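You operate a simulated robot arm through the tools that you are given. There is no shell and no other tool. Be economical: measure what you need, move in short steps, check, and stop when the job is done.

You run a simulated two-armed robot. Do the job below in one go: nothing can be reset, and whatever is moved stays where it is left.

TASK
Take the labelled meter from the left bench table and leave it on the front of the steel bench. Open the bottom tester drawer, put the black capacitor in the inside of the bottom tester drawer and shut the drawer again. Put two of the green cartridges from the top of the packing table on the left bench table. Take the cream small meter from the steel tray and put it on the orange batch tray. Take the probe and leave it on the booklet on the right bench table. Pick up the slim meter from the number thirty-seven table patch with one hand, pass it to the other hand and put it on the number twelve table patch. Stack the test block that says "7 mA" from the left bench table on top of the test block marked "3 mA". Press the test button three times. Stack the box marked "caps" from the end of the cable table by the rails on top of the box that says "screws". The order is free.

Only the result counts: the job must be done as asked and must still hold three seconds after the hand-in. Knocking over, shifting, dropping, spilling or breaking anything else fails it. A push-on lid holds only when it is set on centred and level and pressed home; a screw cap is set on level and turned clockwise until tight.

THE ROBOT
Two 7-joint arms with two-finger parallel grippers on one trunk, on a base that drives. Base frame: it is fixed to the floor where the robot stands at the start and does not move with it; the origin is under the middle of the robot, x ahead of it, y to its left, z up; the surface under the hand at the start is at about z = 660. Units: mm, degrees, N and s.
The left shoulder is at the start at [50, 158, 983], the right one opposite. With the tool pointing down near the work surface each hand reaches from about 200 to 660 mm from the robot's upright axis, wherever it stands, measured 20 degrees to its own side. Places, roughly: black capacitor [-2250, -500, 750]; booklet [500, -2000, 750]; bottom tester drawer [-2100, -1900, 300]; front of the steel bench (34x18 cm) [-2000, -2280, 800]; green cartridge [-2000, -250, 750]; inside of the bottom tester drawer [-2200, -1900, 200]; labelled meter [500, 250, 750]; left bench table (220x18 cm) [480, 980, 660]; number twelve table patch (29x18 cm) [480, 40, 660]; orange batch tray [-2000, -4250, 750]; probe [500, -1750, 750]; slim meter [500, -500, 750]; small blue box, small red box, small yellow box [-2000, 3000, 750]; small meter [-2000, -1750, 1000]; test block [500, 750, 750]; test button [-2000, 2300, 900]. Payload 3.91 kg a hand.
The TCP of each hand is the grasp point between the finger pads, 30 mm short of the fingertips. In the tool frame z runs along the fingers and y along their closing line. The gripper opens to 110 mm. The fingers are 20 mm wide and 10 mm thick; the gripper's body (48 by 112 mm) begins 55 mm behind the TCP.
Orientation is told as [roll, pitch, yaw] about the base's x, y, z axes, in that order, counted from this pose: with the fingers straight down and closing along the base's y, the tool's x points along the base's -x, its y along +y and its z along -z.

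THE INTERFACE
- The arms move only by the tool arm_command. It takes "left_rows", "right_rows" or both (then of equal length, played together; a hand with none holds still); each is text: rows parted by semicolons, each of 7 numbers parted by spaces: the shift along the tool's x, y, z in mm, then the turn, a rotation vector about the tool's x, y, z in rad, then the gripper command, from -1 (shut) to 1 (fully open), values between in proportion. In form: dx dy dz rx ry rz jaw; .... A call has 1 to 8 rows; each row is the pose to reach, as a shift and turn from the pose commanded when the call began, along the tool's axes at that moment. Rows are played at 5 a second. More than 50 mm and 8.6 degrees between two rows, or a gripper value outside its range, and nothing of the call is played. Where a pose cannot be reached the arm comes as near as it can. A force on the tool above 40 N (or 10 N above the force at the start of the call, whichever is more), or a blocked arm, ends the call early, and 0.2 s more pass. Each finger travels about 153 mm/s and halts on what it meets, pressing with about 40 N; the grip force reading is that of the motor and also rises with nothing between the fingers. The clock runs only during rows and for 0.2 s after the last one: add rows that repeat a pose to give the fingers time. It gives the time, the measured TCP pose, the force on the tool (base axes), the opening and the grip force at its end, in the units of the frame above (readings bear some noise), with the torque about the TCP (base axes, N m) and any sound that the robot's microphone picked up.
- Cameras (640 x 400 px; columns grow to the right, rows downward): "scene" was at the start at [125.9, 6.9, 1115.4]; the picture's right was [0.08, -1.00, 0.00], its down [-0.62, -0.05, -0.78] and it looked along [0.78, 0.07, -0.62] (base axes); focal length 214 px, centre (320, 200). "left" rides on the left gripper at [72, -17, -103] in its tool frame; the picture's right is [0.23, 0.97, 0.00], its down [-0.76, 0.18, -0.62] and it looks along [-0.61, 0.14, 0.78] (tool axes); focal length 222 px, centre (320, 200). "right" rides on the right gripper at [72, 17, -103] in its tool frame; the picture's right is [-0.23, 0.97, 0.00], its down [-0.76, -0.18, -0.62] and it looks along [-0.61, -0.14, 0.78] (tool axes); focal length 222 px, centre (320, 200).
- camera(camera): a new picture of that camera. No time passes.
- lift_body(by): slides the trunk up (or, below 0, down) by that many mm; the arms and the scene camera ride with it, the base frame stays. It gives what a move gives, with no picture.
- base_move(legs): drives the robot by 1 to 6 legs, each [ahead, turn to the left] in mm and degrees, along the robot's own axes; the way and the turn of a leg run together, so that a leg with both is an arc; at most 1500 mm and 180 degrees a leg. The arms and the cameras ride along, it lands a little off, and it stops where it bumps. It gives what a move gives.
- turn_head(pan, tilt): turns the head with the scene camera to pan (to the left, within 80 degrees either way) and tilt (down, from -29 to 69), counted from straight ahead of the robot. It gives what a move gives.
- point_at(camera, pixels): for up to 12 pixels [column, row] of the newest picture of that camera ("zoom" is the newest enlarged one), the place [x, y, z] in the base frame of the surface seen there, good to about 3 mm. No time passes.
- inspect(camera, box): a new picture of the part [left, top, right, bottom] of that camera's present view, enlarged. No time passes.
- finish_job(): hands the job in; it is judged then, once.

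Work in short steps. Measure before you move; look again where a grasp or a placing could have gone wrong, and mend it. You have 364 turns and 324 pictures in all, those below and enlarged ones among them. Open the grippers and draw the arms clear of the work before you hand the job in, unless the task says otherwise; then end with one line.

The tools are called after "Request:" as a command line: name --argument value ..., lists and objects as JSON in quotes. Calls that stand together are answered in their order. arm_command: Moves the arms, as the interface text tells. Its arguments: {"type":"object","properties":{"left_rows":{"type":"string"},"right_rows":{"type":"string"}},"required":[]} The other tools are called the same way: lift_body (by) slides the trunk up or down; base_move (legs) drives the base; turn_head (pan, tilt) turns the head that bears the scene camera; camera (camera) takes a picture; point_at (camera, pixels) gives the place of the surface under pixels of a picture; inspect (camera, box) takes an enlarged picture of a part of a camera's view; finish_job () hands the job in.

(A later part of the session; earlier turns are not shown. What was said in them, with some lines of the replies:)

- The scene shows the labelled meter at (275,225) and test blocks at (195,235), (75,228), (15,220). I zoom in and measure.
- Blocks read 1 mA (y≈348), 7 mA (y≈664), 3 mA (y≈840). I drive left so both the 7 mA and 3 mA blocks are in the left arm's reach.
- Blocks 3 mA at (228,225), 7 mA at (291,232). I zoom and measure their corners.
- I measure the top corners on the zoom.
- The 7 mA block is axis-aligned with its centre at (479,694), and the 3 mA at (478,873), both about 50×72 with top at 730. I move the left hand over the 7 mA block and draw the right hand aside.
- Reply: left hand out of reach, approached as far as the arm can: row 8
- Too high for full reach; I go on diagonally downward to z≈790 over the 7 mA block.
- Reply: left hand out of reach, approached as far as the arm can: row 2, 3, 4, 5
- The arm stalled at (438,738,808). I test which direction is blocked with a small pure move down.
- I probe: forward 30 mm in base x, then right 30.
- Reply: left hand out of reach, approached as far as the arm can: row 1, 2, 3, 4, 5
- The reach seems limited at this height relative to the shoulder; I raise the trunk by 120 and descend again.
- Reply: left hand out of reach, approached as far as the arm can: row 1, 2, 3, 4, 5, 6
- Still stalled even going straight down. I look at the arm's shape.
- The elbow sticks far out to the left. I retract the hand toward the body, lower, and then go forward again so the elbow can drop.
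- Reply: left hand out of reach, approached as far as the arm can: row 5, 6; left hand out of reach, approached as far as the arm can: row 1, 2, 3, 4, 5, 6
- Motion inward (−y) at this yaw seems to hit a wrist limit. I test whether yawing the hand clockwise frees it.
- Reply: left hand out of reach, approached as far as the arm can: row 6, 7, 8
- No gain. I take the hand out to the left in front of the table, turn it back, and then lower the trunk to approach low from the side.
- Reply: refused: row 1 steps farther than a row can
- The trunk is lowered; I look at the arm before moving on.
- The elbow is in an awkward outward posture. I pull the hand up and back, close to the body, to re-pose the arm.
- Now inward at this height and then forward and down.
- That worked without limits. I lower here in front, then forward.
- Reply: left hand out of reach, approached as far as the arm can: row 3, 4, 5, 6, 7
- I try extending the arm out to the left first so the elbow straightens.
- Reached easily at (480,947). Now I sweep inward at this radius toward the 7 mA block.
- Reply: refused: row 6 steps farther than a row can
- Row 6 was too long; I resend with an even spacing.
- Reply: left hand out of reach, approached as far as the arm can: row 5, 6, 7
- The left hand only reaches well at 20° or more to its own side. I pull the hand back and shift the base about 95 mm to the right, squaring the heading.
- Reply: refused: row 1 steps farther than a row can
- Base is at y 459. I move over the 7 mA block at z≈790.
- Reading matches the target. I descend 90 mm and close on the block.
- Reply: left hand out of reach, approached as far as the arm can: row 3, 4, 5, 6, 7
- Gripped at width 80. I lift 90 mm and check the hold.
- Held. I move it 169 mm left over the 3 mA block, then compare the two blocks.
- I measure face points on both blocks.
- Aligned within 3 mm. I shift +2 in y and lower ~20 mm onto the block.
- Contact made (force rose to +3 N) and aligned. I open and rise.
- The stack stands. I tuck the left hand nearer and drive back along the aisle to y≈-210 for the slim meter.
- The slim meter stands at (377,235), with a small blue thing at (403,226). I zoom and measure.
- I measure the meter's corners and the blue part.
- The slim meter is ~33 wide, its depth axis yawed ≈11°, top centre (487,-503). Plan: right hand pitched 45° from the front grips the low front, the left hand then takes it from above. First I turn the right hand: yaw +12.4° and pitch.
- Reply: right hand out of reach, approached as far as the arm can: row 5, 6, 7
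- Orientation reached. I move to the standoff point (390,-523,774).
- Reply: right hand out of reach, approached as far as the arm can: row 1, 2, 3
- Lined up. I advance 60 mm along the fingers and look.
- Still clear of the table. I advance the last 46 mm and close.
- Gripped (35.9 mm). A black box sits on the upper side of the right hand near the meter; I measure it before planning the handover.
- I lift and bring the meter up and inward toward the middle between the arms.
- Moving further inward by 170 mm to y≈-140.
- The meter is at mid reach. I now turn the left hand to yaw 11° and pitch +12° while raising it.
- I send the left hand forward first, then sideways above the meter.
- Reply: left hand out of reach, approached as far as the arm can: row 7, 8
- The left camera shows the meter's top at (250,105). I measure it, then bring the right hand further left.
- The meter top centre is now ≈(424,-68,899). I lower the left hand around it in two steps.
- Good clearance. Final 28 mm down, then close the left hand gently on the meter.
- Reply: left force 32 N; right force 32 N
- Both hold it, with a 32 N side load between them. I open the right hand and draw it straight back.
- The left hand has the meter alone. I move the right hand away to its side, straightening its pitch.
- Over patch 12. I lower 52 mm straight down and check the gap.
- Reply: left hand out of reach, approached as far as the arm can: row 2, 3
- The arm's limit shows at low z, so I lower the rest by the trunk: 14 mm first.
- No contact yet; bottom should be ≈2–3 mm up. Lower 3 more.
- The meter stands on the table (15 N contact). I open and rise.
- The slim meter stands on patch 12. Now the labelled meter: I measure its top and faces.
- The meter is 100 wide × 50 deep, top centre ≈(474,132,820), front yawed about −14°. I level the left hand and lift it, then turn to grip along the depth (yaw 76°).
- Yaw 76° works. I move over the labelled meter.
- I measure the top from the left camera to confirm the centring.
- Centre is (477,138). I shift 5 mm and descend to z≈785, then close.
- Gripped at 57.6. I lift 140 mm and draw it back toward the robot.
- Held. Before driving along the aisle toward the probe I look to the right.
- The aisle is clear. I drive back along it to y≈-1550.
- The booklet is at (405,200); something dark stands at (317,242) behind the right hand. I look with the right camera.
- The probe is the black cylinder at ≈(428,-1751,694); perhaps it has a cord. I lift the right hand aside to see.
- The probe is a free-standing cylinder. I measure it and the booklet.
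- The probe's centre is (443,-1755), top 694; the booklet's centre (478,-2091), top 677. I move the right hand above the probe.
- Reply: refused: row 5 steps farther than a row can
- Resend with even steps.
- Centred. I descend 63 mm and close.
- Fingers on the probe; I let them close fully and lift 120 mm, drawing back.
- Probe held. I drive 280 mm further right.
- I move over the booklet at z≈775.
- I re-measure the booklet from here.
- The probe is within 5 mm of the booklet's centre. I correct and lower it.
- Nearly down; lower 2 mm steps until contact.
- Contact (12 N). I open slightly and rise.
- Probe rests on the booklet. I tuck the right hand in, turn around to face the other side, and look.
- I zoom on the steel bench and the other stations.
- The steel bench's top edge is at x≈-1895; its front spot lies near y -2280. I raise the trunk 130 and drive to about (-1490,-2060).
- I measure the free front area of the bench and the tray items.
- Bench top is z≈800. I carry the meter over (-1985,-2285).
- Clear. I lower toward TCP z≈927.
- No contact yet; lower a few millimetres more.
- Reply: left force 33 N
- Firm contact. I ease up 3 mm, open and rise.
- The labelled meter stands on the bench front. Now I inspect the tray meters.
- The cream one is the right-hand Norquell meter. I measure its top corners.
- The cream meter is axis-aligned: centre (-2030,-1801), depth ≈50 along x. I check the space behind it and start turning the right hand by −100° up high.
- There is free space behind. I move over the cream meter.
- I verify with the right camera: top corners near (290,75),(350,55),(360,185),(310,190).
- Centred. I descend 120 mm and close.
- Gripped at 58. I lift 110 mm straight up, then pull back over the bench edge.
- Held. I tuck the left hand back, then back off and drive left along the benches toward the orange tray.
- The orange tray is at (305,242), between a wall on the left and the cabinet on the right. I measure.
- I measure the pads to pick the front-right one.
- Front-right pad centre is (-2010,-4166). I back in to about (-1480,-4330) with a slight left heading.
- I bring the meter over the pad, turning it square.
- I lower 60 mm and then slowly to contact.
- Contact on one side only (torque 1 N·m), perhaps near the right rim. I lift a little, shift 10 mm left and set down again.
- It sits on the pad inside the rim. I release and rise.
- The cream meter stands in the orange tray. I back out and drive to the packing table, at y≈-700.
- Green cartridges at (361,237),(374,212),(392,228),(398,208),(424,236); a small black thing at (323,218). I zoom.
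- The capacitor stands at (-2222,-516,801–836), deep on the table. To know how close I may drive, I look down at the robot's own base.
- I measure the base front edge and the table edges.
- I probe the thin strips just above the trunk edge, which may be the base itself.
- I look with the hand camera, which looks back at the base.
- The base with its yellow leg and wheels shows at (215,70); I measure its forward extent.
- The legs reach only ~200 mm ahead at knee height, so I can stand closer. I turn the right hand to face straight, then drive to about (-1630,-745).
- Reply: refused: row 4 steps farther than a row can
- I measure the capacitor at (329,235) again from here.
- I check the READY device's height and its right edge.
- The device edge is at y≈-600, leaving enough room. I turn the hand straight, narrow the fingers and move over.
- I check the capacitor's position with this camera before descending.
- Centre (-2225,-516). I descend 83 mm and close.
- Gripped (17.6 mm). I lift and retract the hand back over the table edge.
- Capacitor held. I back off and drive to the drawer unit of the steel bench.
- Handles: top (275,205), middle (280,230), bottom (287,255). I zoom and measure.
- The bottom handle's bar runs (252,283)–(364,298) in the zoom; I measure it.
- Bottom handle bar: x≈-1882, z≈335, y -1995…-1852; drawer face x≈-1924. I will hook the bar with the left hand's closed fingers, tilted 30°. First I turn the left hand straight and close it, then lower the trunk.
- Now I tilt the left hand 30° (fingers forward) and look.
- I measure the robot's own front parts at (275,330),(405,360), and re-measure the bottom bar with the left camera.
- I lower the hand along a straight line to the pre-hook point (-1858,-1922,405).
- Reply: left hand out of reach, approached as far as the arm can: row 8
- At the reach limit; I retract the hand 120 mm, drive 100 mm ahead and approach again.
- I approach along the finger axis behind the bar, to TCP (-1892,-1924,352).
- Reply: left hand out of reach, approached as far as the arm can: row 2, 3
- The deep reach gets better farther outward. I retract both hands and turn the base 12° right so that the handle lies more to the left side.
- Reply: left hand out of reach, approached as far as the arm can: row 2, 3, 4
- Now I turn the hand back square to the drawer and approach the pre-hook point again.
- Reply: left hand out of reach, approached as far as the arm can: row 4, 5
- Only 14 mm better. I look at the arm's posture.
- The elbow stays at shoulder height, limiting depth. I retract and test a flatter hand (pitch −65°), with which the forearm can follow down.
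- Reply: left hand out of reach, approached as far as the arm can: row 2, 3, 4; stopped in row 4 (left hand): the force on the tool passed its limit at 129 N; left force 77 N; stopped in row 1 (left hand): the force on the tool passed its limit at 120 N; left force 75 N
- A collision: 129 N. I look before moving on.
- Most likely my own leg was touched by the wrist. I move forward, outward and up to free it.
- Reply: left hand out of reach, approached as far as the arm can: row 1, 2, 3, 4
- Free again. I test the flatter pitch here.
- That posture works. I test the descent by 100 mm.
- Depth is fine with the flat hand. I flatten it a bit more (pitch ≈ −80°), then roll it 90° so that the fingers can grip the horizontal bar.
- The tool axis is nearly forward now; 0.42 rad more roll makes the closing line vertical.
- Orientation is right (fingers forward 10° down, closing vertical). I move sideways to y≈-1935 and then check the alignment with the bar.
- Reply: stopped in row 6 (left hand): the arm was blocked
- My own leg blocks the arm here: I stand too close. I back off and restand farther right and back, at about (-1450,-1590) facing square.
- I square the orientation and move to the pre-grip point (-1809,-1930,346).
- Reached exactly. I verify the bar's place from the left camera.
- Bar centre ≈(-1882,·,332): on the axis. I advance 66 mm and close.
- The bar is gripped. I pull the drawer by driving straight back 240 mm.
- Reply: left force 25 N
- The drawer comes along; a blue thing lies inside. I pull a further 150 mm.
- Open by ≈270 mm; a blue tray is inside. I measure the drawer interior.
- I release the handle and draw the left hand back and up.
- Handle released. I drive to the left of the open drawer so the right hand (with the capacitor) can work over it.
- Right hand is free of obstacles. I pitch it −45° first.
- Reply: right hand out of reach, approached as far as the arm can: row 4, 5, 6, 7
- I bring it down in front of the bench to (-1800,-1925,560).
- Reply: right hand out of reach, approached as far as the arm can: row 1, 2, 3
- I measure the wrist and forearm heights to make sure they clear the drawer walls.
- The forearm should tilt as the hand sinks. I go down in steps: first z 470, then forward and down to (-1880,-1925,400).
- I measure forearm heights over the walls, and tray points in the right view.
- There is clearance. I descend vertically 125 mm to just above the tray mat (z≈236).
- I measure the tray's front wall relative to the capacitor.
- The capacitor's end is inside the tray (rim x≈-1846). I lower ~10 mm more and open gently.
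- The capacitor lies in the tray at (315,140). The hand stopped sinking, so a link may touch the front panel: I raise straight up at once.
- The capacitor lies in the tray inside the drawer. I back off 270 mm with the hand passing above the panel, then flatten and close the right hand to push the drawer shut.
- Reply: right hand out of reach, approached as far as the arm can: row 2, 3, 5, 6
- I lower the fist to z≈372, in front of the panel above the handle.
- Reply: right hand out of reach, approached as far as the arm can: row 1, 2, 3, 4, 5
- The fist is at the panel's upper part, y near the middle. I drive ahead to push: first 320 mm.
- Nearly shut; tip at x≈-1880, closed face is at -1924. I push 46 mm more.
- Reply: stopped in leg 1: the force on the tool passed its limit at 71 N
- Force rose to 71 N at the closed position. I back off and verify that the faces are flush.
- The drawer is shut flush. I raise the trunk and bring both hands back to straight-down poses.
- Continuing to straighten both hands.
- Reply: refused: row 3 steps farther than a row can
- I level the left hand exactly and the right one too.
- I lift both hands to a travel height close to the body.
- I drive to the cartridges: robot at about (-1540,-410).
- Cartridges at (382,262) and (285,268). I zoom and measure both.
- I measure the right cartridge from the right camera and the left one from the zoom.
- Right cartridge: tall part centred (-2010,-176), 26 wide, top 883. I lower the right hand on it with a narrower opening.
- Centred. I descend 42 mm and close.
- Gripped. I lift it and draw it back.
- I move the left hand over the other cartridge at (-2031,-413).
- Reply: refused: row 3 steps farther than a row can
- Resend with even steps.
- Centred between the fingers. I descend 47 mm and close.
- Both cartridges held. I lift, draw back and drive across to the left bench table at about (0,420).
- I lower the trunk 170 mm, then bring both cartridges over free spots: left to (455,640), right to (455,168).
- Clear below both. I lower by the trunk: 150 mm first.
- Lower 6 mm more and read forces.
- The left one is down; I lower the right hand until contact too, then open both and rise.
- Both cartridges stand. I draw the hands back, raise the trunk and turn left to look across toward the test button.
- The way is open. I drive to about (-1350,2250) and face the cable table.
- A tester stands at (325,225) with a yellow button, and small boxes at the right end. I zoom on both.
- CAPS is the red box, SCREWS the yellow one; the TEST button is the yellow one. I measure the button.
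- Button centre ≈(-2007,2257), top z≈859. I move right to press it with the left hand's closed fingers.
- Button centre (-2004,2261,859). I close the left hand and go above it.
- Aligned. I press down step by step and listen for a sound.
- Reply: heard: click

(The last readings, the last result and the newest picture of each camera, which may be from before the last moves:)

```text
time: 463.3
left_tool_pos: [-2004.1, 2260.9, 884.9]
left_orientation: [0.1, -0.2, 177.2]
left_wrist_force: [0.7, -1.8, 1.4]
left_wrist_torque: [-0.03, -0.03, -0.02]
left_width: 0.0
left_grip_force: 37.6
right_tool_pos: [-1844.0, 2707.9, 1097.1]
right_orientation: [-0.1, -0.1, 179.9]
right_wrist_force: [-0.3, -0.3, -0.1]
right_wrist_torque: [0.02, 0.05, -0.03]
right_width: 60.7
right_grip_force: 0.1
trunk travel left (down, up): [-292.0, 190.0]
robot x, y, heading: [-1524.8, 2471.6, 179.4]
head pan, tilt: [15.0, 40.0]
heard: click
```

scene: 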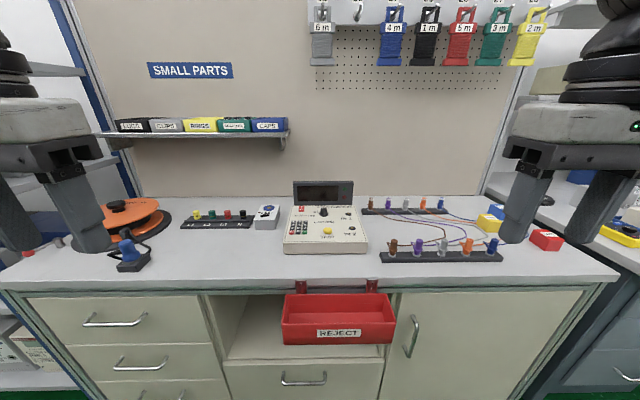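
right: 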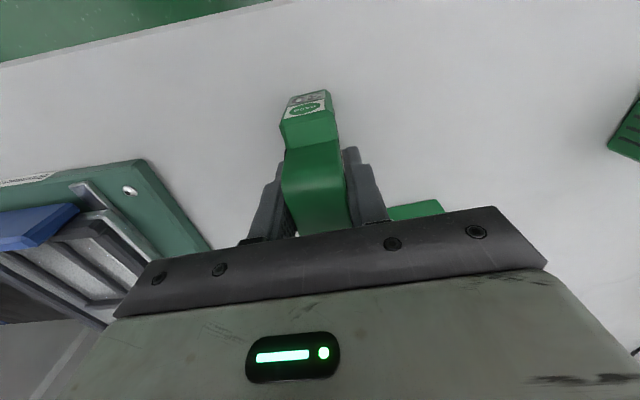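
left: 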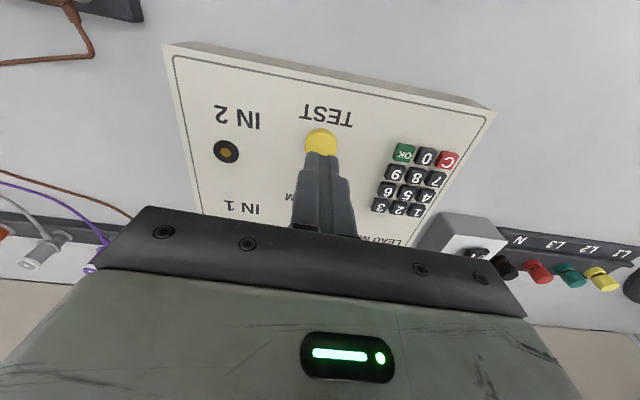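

One click heard. I release upward and listen.

Request:
arm_command --left_rows "0 0 -5 0 0 0 -1; 0 0 -15 0 0 0 -1; 0 0 -15 0 0 0 -1"

Request:
inspect --camera "scene" --box '[200, 130, 360, 230]'

```text
time: 464.1
left_tool_pos: [-2004.3, 2260.5, 900.2]
left_orientation: [0.0, -0.1, 177.1]
left_wrist_force: [0.3, -0.1, 0.2]
left_wrist_torque: [-0.01, -0.02, 0.0]
left_width: 0.4
left_grip_force: 37.8
right_tool_pos: [-1843.3, 2707.2, 1098.2]
right_orientation: [0.1, -0.1, 180.1]
right_wrist_force: [-0.2, 1.0, 0.8]
right_wrist_torque: [-0.01, -0.01, -0.01]
right_width: 60.5
right_grip_force: 0.1
trunk travel left (down, up): [-292.0, 190.0]
robot x, y, heading: [-1522.2, 2470.3, 179.6]
head pan, tilt: [15.0, 40.0]
```

```text
4.00 times, centred on (280, 180) of scene
```

zoom: 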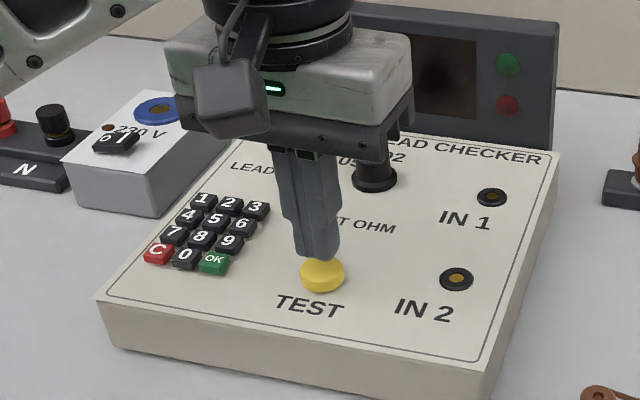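

No sound on release. Second press, same depth, and release within one call.

Request:
arm_command --left_rows "0 0 8 0 0 0 -1; 0 0 14 0 0 0 -1; 0 0 16 0 0 0 -1; 0 0 16 0 0 0 -1"

Request:
arm_command --left_rows "0 0 -6 0 0 0 -1; 0 0 -16 0 0 0 -1; 0 0 -16 0 0 0 -1"

```text
time: 465.1
left_tool_pos: [-2005.3, 2262.0, 885.7]
left_orientation: [0.0, -0.2, 177.2]
left_wrist_force: [-0.5, 1.0, 2.1]
left_wrist_torque: [0.04, 0.01, -0.02]
left_width: 0.1
left_grip_force: 37.7
right_tool_pos: [-1842.4, 2707.7, 1097.2]
right_orientation: [0.0, -0.1, 180.0]
right_wrist_force: [-0.4, 0.3, 0.4]
right_wrist_torque: [0.04, 0.01, 0.02]
right_width: 60.2
right_grip_force: 0.0
trunk travel left (down, up): [-292.0, 190.0]
robot x, y, heading: [-1525.4, 2469.4, 179.2]
head pan, tilt: [15.0, 40.0]
heard: click
```

```text
time: 465.9
left_tool_pos: [-2004.7, 2260.7, 901.3]
left_orientation: [0.0, 0.0, 177.1]
left_wrist_force: [-0.3, 0.4, -0.1]
left_wrist_torque: [0.0, 0.01, -0.03]
left_width: 0.0
left_grip_force: 37.7
right_tool_pos: [-1843.4, 2706.4, 1097.2]
right_orientation: [0.0, -0.2, 180.0]
right_wrist_force: [-0.2, -0.1, -0.3]
right_wrist_torque: [0.01, 0.01, -0.01]
right_width: 60.4
right_grip_force: 0.1
trunk travel left (down, up): [-292.0, 190.0]
robot x, y, heading: [-1528.2, 2467.8, 179.5]
head pan, tilt: [15.0, 40.0]
```

Second click. Third press.

Request:
arm_command --left_rows "0 0 8 0 0 0 -1; 0 0 14 0 0 0 -1; 0 0 16 0 0 0 -1; 0 0 16 0 0 0 -1"

Request:
arm_command --left_rows "0 0 -10 0 0 0 -1; 0 0 -40 0 0 0 -1; 0 0 -85 0 0 0 -1; 30 0 -120 0 0 0 -1; 75 0 -140 0 0 0 -1; 120 0 -160 0 0 0 -1; 160 0 -180 0 0 0 -1"

```text
time: 466.9
left_tool_pos: [-2002.9, 2260.3, 886.0]
left_orientation: [0.0, -0.1, 177.2]
left_wrist_force: [0.0, -1.2, 2.3]
left_wrist_torque: [-0.04, -0.02, -0.02]
left_width: 0.2
left_grip_force: 37.1
right_tool_pos: [-1842.1, 2706.5, 1098.5]
right_orientation: [0.1, -0.1, 180.0]
right_wrist_force: [-0.3, 1.1, 0.0]
right_wrist_torque: [0.02, 0.01, 0.01]
right_width: 60.4
right_grip_force: 0.2
trunk travel left (down, up): [-292.0, 190.0]
robot x, y, heading: [-1530.6, 2468.9, 179.4]
head pan, tilt: [15.0, 40.0]
heard: click
```

```text
time: 468.5
left_tool_pos: [-1841.9, 2252.9, 1062.4]
left_orientation: [-0.1, -0.1, 177.1]
left_wrist_force: [0.3, -0.2, 1.1]
left_wrist_torque: [0.01, 0.03, 0.02]
left_width: 0.0
left_grip_force: 37.9
right_tool_pos: [-1842.5, 2706.7, 1096.9]
right_orientation: [0.0, -0.1, 180.0]
right_wrist_force: [1.4, -0.9, 0.5]
right_wrist_torque: [0.02, 0.03, -0.01]
right_width: 60.5
right_grip_force: 0.1
trunk travel left (down, up): [-292.0, 190.0]
robot x, y, heading: [-1524.9, 2468.3, 179.4]
head pan, tilt: [15.0, 40.0]
```

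Three clicks heard; hand withdrawn. Now the boxes to the right.

Request:
turn_head --pan -30 --tilt 38

Request:
camera --camera "scene"

Request:
camera --camera "right"

```text
time: 469.6
left_tool_pos: [-1844.6, 2254.8, 1064.0]
left_orientation: [0.0, -0.2, 177.1]
left_wrist_force: [-0.4, -0.5, 0.5]
left_wrist_torque: [0.03, -0.01, -0.01]
left_width: 0.0
left_grip_force: 37.8
right_tool_pos: [-1843.5, 2706.7, 1097.8]
right_orientation: [0.0, -0.1, 180.0]
right_wrist_force: [-0.1, 0.4, 0.1]
right_wrist_torque: [0.03, -0.01, -0.04]
right_width: 60.4
right_grip_force: 0.0
trunk travel left (down, up): [-292.0, 190.0]
robot x, y, heading: [-1528.1, 2469.5, 179.6]
head pan, tilt: [-30.0, 38.0]
```

```text
159 pictures are left
```

scene: 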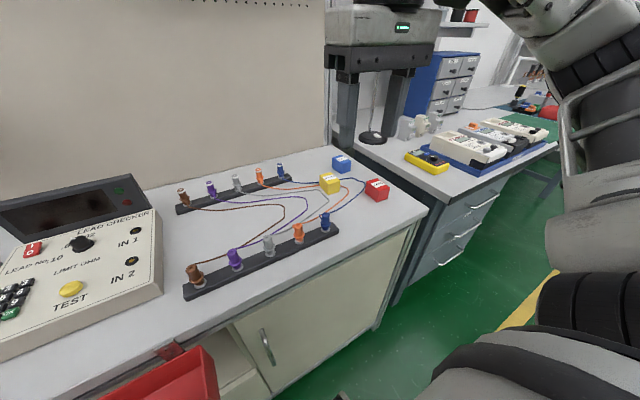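

```text
158 pictures are left
```

right: 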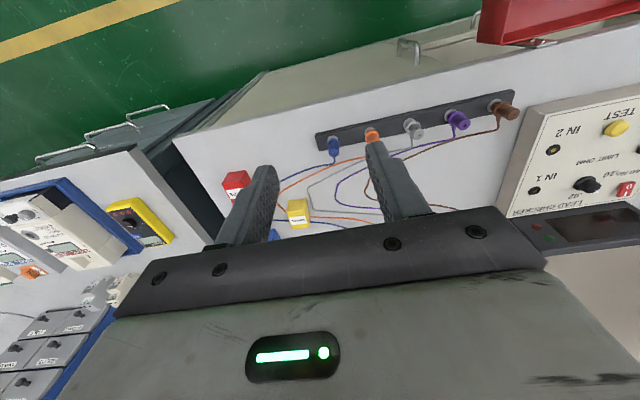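

Request:
inspect --camera "scene" --box '[290, 140, 410, 220]'

Request:
point_at --camera "zoom" --pixels '[[410, 230], [470, 210], [525, 235], [465, 265], [470, 300], [160, 200], [210, 175], [270, 200], [220, 235], [215, 270], [275, 80], [275, 130]]'

```text
5.00 times, centred on (350, 180) of scene
```

zoom: 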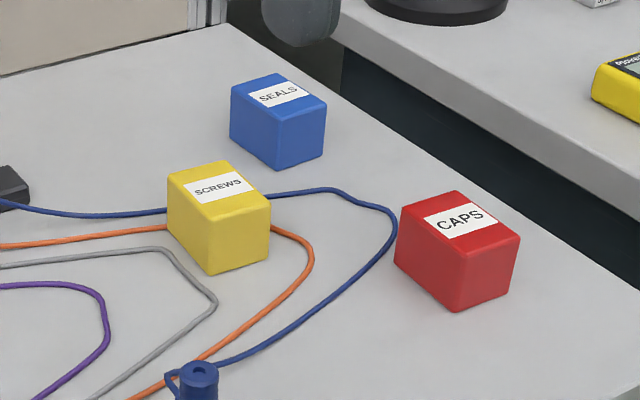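

```text
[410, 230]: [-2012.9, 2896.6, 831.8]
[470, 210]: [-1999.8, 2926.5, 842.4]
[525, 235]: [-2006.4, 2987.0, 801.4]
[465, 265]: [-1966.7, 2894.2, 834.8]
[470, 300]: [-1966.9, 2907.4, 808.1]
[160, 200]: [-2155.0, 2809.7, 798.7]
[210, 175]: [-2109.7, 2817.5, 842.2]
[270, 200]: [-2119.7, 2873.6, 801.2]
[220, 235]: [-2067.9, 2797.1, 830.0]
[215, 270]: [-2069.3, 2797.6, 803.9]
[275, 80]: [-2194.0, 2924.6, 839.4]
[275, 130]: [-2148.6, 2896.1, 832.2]
```

I take the top corners of the red and yellow boxes.

Request:
point_at --camera "zoom" --pixels '[[407, 210], [457, 195], [513, 234], [460, 250], [172, 180], [228, 164], [265, 203], [210, 218], [480, 235], [220, 195]]'

```text
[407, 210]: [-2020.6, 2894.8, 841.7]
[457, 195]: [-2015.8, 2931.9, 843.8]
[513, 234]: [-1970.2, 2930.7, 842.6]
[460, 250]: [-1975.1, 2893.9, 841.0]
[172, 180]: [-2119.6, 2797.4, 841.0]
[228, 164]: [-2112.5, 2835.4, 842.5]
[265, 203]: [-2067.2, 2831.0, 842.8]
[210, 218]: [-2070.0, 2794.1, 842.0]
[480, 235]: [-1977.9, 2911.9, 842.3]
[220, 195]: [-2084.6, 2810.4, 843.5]
```

Red (CAPS) box: centre (-1995,2913), ~48×39, top 842. Yellow (SCREWS): centre (-2092,2815), same size and yaw (≈-4.5°). I shift the base to y≈2600.

Request:
base_move --legs '[[-100, 0], [0, -89.5], [131, 0], [0, 90], [130, 0]]'

Request:
camera --camera "scene"

Request:
camera --camera "right"

```text
time: 480.3
left_tool_pos: [-1860.2, 2365.2, 1062.9]
left_orientation: [0.0, -0.1, 179.9]
left_wrist_force: [-0.1, 0.1, 0.3]
left_wrist_torque: [0.01, -0.04, 0.01]
left_width: 0.0
left_grip_force: 37.9
right_tool_pos: [-1882.1, 2818.3, 1097.6]
right_orientation: [0.0, -0.1, -177.4]
right_wrist_force: [0.1, -0.2, 0.3]
right_wrist_torque: [-0.01, -0.01, -0.01]
right_width: 60.5
right_grip_force: 0.0
trunk travel left (down, up): [-292.0, 190.0]
robot x, y, heading: [-1556.5, 2597.9, -178.1]
head pan, tilt: [-30.0, 38.0]
```

```text
156 pictures are left
```

scene: 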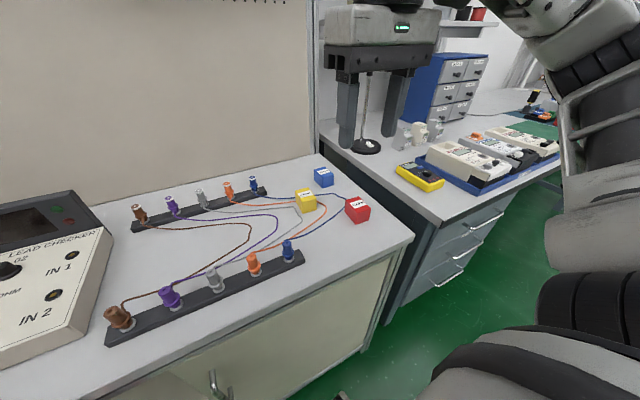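

```text
155 pictures are left
```

right: 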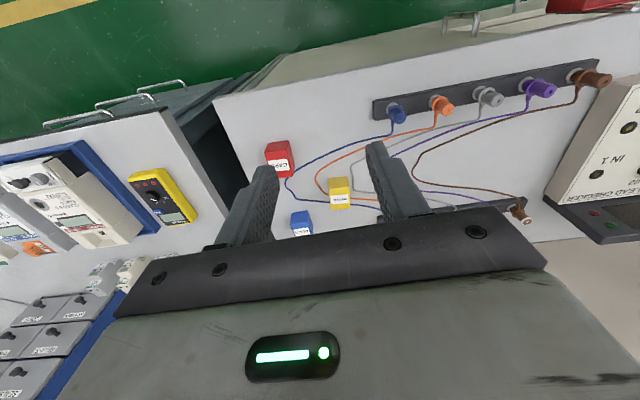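

I move the right hand over the red box with the yaw correction.

Request:
arm_command --right_rows "-18 -17 32 0 0 0.03 0.2; -36 -33 65 0 0 0.06 0.2; -54 -50 97 0 0 0.09 0.2; -72 -67 130 0 0 0.124 0.2; -90 -83 163 0 0 0.124 0.2; -108.6 -100 195 0 0 0.124 0.2; -108.6 -100 195 0 0 0.124 0.2"

Request:
camera --camera "right"

```text
time: 481.9
left_tool_pos: [-1860.1, 2365.3, 1062.2]
left_orientation: [0.0, -0.2, 179.8]
left_wrist_force: [-0.4, 0.4, -0.3]
left_wrist_torque: [-0.03, -0.02, 0.0]
left_width: 0.0
left_grip_force: 37.5
right_tool_pos: [-1993.8, 2913.6, 900.2]
right_orientation: [0.0, -0.1, 175.5]
right_wrist_force: [-0.1, -0.7, 0.1]
right_wrist_torque: [0.02, 0.0, -0.01]
right_width: 66.0
right_grip_force: 0.0
trunk travel left (down, up): [-292.0, 190.0]
robot x, y, heading: [-1551.0, 2596.3, -177.6]
head pan, tilt: [-30.0, 38.0]
```

```text
154 pictures are left
```

right: 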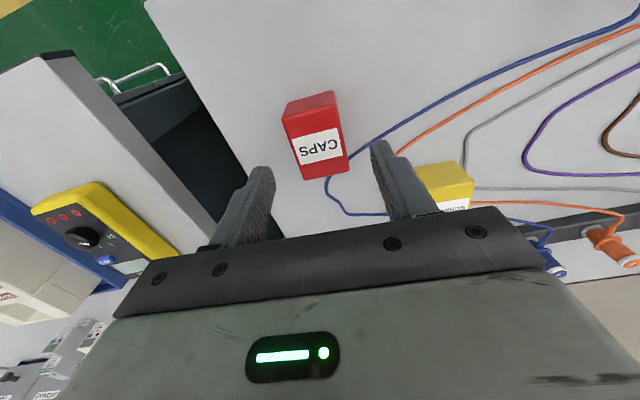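

The blue lead runs close beside the box, so I keep the fingertips ≥10 mm above the table. I check the centring.

Request:
point_at --camera "right" --pixels '[[290, 138], [337, 130], [304, 174], [345, 168], [320, 150], [352, 165]]'

```text
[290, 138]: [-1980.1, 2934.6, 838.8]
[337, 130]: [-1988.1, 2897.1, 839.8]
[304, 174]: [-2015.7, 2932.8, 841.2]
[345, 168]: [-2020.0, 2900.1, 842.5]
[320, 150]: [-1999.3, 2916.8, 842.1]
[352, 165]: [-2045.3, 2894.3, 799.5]
```

I fine-tune (−4 mm, −2.5°), descend to TCP z≈840 and close.

Request:
arm_command --right_rows "-4 -1 20 0 0 0.044 0.05; -4 -1 40 0 0 0.044 0.05; -4 -1 60 0 0 0.044 0.05; -4 -1 60 0 0 0.044 0.05; -4 -1 60 0 0 0.044 -1; -4 -1 60 0 0 0.044 -1; -4 -1 60 0 0 0.044 -1"

Request:
camera --camera "right"

```text
time: 483.5
left_tool_pos: [-1859.7, 2364.5, 1063.2]
left_orientation: [-0.1, -0.2, 179.8]
left_wrist_force: [-0.9, 0.5, 0.3]
left_wrist_torque: [0.0, -0.01, 0.01]
left_width: 0.0
left_grip_force: 37.3
right_tool_pos: [-1997.8, 2914.6, 841.9]
right_orientation: [0.0, -0.1, 173.0]
right_wrist_force: [-0.8, -0.3, 0.3]
right_wrist_torque: [0.03, 0.04, -0.02]
right_width: 41.4
right_grip_force: 40.2
trunk travel left (down, up): [-292.0, 190.0]
robot x, y, heading: [-1552.3, 2599.1, -177.8]
head pan, tilt: [-30.0, 38.0]
```

```text
153 pictures are left
```

right: 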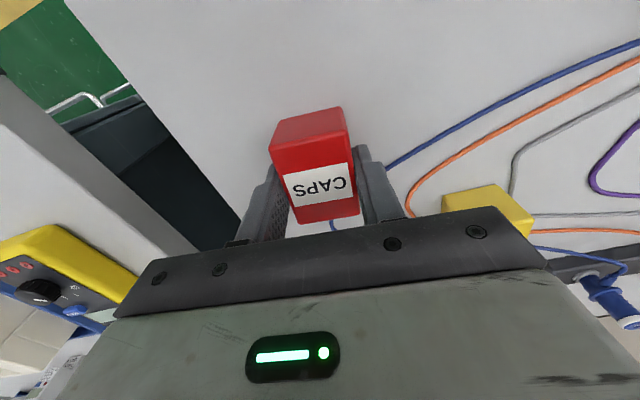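

Gripped (41.4). I lift 90 mm and move over the yellow box.

Request:
arm_command --right_rows "0 0 -30 0 0 0 -1; 0 0 -65 0 0 0 -1; 0 0 -95 0 0 0 -1; -27 37 -95 0 0 0 -1; -55 73 -95 0 0 0 -1; -82 110 -95 0 0 0 -1; -82 110 -95 0 0 0 -1"

Request:
camera --camera "right"

Request:
inspect --camera "scene" --box '[250, 120, 410, 240]'

```text
time: 485.1
left_tool_pos: [-1860.0, 2365.8, 1062.3]
left_orientation: [0.1, -0.1, 179.8]
left_wrist_force: [-0.2, 0.5, -0.8]
left_wrist_torque: [0.01, 0.03, 0.0]
left_width: 0.1
left_grip_force: 38.0
right_tool_pos: [-2092.4, 2815.4, 937.7]
right_orientation: [-0.1, -0.1, 173.0]
right_wrist_force: [-0.4, -0.4, -0.5]
right_wrist_torque: [-0.01, 0.04, -0.01]
right_width: 41.4
right_grip_force: 40.3
trunk travel left (down, up): [-292.0, 190.0]
robot x, y, heading: [-1551.8, 2596.9, -178.0]
head pan, tilt: [-30.0, 38.0]
```

```text
152 pictures are left
```

right: 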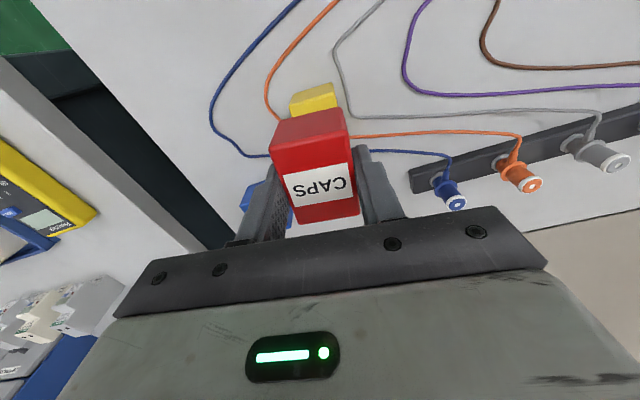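

```text
3.33 times, centred on (330, 180) of scene
```

zoom: 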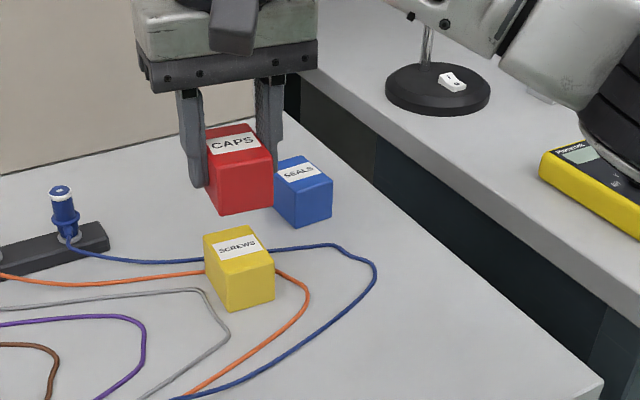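

I measure both boxes in this view to align them.

Request:
point_at --camera "zoom" --pixels '[[208, 238], [250, 229], [270, 262], [228, 273], [240, 290], [260, 285], [212, 265], [240, 190], [262, 185], [214, 170], [222, 208], [268, 200]]'

```text
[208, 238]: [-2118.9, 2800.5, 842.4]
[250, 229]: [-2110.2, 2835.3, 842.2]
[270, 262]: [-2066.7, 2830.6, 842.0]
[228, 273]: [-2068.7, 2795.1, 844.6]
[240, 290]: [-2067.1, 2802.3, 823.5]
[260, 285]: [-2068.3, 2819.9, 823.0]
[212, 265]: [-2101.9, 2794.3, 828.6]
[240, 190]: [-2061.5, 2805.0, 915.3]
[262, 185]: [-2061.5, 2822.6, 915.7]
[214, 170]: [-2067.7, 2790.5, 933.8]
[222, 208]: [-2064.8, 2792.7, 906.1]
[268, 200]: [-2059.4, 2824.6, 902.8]
```

The red box should shift about −4 mm in x and +2 in y. I correct and lower 50 mm, then check.

Request:
arm_command --right_rows "-4 -1.5 0 0 0 -0.02 -1; -4 -1.5 25 0 0 -0.02 -1; -4 -1.5 42 0 0 -0.02 -1; -4 -1.5 47 0 0 -0.02 -1; -4 -1.5 47 0 0 -0.02 -1"

Request:
inspect --camera "scene" --box '[270, 150, 390, 230]'

```text
time: 486.3
left_tool_pos: [-1860.7, 2365.1, 1063.0]
left_orientation: [0.0, -0.2, 179.7]
left_wrist_force: [1.0, 0.8, 0.3]
left_wrist_torque: [-0.02, 0.04, 0.03]
left_width: 0.0
left_grip_force: 38.0
right_tool_pos: [-2095.9, 2818.0, 891.4]
right_orientation: [-0.1, -0.2, 174.0]
right_wrist_force: [0.4, -0.6, -0.2]
right_wrist_torque: [-0.05, 0.01, 0.04]
right_width: 41.5
right_grip_force: 39.6
trunk travel left (down, up): [-292.0, 190.0]
robot x, y, heading: [-1554.2, 2595.3, -178.1]
head pan, tilt: [-30.0, 38.0]
```

```text
5.00 times, centred on (330, 190) of scene
```

zoom: 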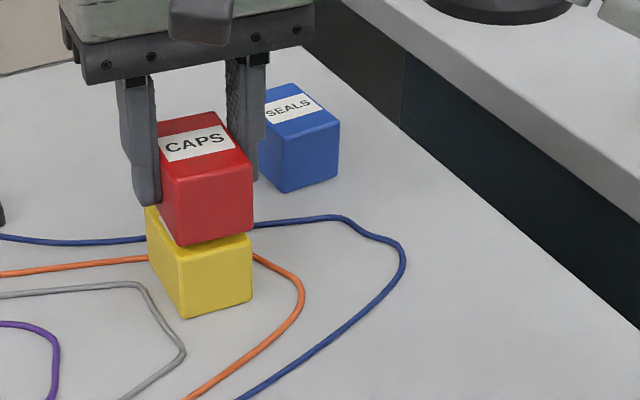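

Well aligned. I lower to contact.

Request:
arm_command --right_rows "0 0 3 0 0 0 -1; 0 0 5 0 0 0 -1; 0 0 6.5 0 0 0 -1; 0 0 8 0 0 0 -1; 0 0 8 0 0 0 -1"

Request:
inspect --camera "scene" --box '[270, 150, 390, 230]'

Request:
camera --camera "right"

```text
time: 487.5
left_tool_pos: [-1860.2, 2365.7, 1063.1]
left_orientation: [0.1, -0.2, 179.8]
left_wrist_force: [0.3, 0.4, 0.8]
left_wrist_torque: [0.0, 0.01, -0.02]
left_width: 0.0
left_grip_force: 37.9
right_tool_pos: [-2096.6, 2817.6, 882.4]
right_orientation: [0.0, -0.1, 174.2]
right_wrist_force: [-0.3, 0.4, 0.8]
right_wrist_torque: [-0.04, 0.03, -0.03]
right_width: 41.4
right_grip_force: 39.8
trunk travel left (down, up): [-292.0, 190.0]
robot x, y, heading: [-1551.0, 2598.0, -178.2]
head pan, tilt: [-30.0, 38.0]
```

```text
5.00 times, centred on (330, 190) of scene
```

zoom: 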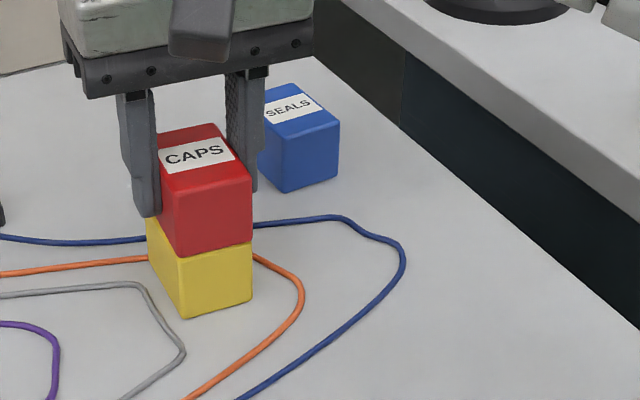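

```text
148 pictures are left
```

right: 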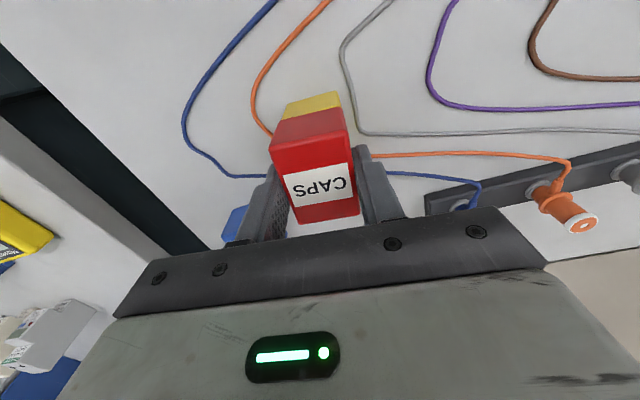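

Almost touching; 2–3 mm more.

Request:
arm_command --right_rows "0 0 1 0 0 0 -1; 0 0 2 0 0 0 -1; 0 0 3 0 0 0 -1; 0 0 3 0 0 0 -1"

```text
time: 488.5
left_tool_pos: [-1857.8, 2365.1, 1063.3]
left_orientation: [0.0, -0.3, 179.9]
left_wrist_force: [-0.7, -0.5, 0.0]
left_wrist_torque: [-0.02, 0.02, 0.04]
left_width: 0.0
left_grip_force: 38.0
right_tool_pos: [-2095.4, 2817.1, 883.6]
right_orientation: [0.0, -0.4, 174.1]
right_wrist_force: [-4.0, 1.9, 17.8]
right_wrist_torque: [0.06, -0.05, 0.0]
right_width: 41.5
right_grip_force: 39.6
trunk travel left (down, up): [-292.0, 190.0]
robot x, y, heading: [-1556.0, 2596.9, -177.8]
head pan, tilt: [-30.0, 38.0]
```

Contact (18 N). I ease, open slightly and rise straight up.

Request:
arm_command --right_rows "0 0 -1.5 0 0 0 -1; 0 0 -1.5 0 0 0 -0.1; 0 0 -1.5 0 0 0 0.05; 0 0 -1.5 0 0 0 0.05; 0 0 -35 0 0 0 0.05; 0 0 -80 0 0 0 0.05; 0 0 -125 0 0 0 0.05; 0 0 -165 0 0 0 0.05"

Request:
inspect --camera "scene" --box '[270, 150, 390, 230]'

Request:
camera --camera "right"

```text
time: 490.3
left_tool_pos: [-1858.5, 2364.7, 1063.1]
left_orientation: [0.0, 0.0, 179.9]
left_wrist_force: [-0.2, 0.1, -0.8]
left_wrist_torque: [-0.01, 0.0, -0.03]
left_width: 0.1
left_grip_force: 38.1
right_tool_pos: [-2096.7, 2817.1, 1046.5]
right_orientation: [0.0, -0.1, 174.1]
right_wrist_force: [0.6, -0.8, -0.9]
right_wrist_torque: [0.02, 0.01, -0.02]
right_width: 57.8
right_grip_force: 0.1
trunk travel left (down, up): [-292.0, 190.0]
robot x, y, heading: [-1554.9, 2596.4, -178.0]
head pan, tilt: [-30.0, 38.0]
```

```text
5.00 times, centred on (330, 190) of scene
```

zoom: 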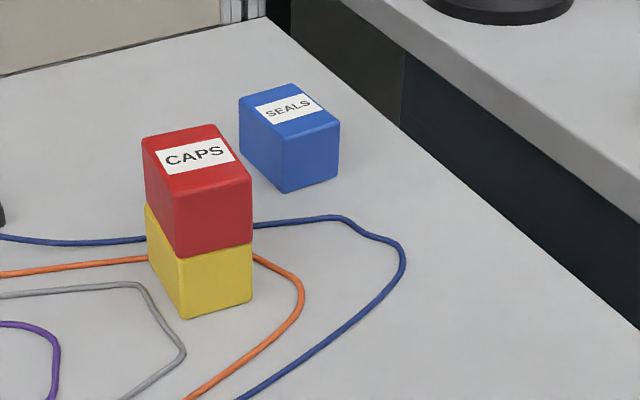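

```text
146 pictures are left
```

right: 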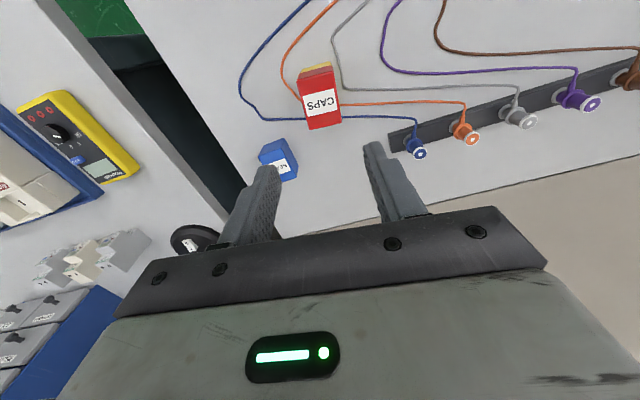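

The stack is true. I draw both hands back, open them and move away from the table.

Request:
arm_command --left_rows "30 0 0 0 0 0 1; 60 0 0 0 0 0 1; 60 0 0 0 0 0 1; 60 0 0 0 0 0 1; 60 0 0 0 0 0 1" --right_rows "45 0 -10 0 0 0 0.05; 90 0 -20 0 0 0 0.05; 135 0 -20 0 0 0 0.05; 180 0 -20 0 0 0 1; 220 0 -20 0 0 0 1"

Request:
base_move --legs '[[-300, 0]]'

Request:
camera --camera "scene"

```text
time: 491.5
left_tool_pos: [-1798.6, 2366.2, 1063.7]
left_orientation: [0.0, -0.1, 179.7]
left_wrist_force: [-0.6, -0.5, -0.4]
left_wrist_torque: [0.05, 0.03, -0.02]
left_width: 110.2
left_grip_force: 0.0
right_tool_pos: [-1876.1, 2793.5, 1066.2]
right_orientation: [-0.1, 0.0, 174.2]
right_wrist_force: [0.7, -0.1, -0.1]
right_wrist_torque: [0.0, 0.03, -0.02]
right_width: 110.1
right_grip_force: 0.1
trunk travel left (down, up): [-292.0, 190.0]
robot x, y, heading: [-1552.0, 2597.4, -177.9]
head pan, tilt: [-30.0, 38.0]
```

```text
time: 493.6
left_tool_pos: [-1498.7, 2377.3, 1063.8]
left_orientation: [0.0, -0.1, 179.3]
left_wrist_force: [0.1, -0.6, 0.9]
left_wrist_torque: [0.02, -0.02, -0.01]
left_width: 109.7
left_grip_force: 0.0
right_tool_pos: [-1573.5, 2806.4, 1065.8]
right_orientation: [-0.1, -0.1, 173.6]
right_wrist_force: [-0.5, -0.2, 0.5]
right_wrist_torque: [0.02, 0.02, 0.04]
right_width: 109.9
right_grip_force: 0.1
trunk travel left (down, up): [-292.0, 190.0]
robot x, y, heading: [-1249.3, 2606.3, -178.2]
head pan, tilt: [-30.0, 38.0]
```

```text
145 pictures are left
```

scene: 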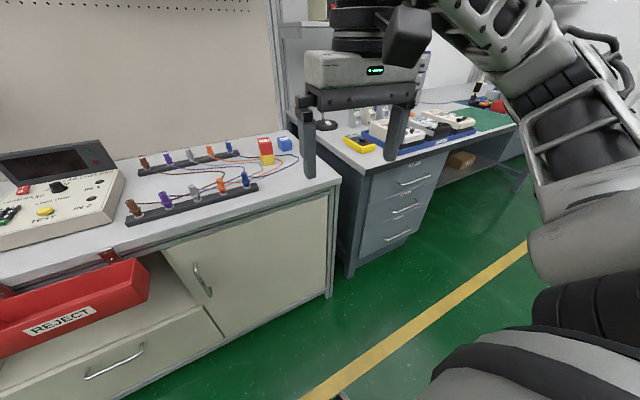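

The red box stands on the yellow one at (265,150), both grippers are open and clear of the work, and every part of the job is done. I hand it in.

Request:
finish_job

```text
The job is handed in.
```

All nine parts of the job are done and handed in: I checked each placing with the cameras and heard three clicks from the test button; the capacitor lies on its side in the blue tray inside the shut drawer.
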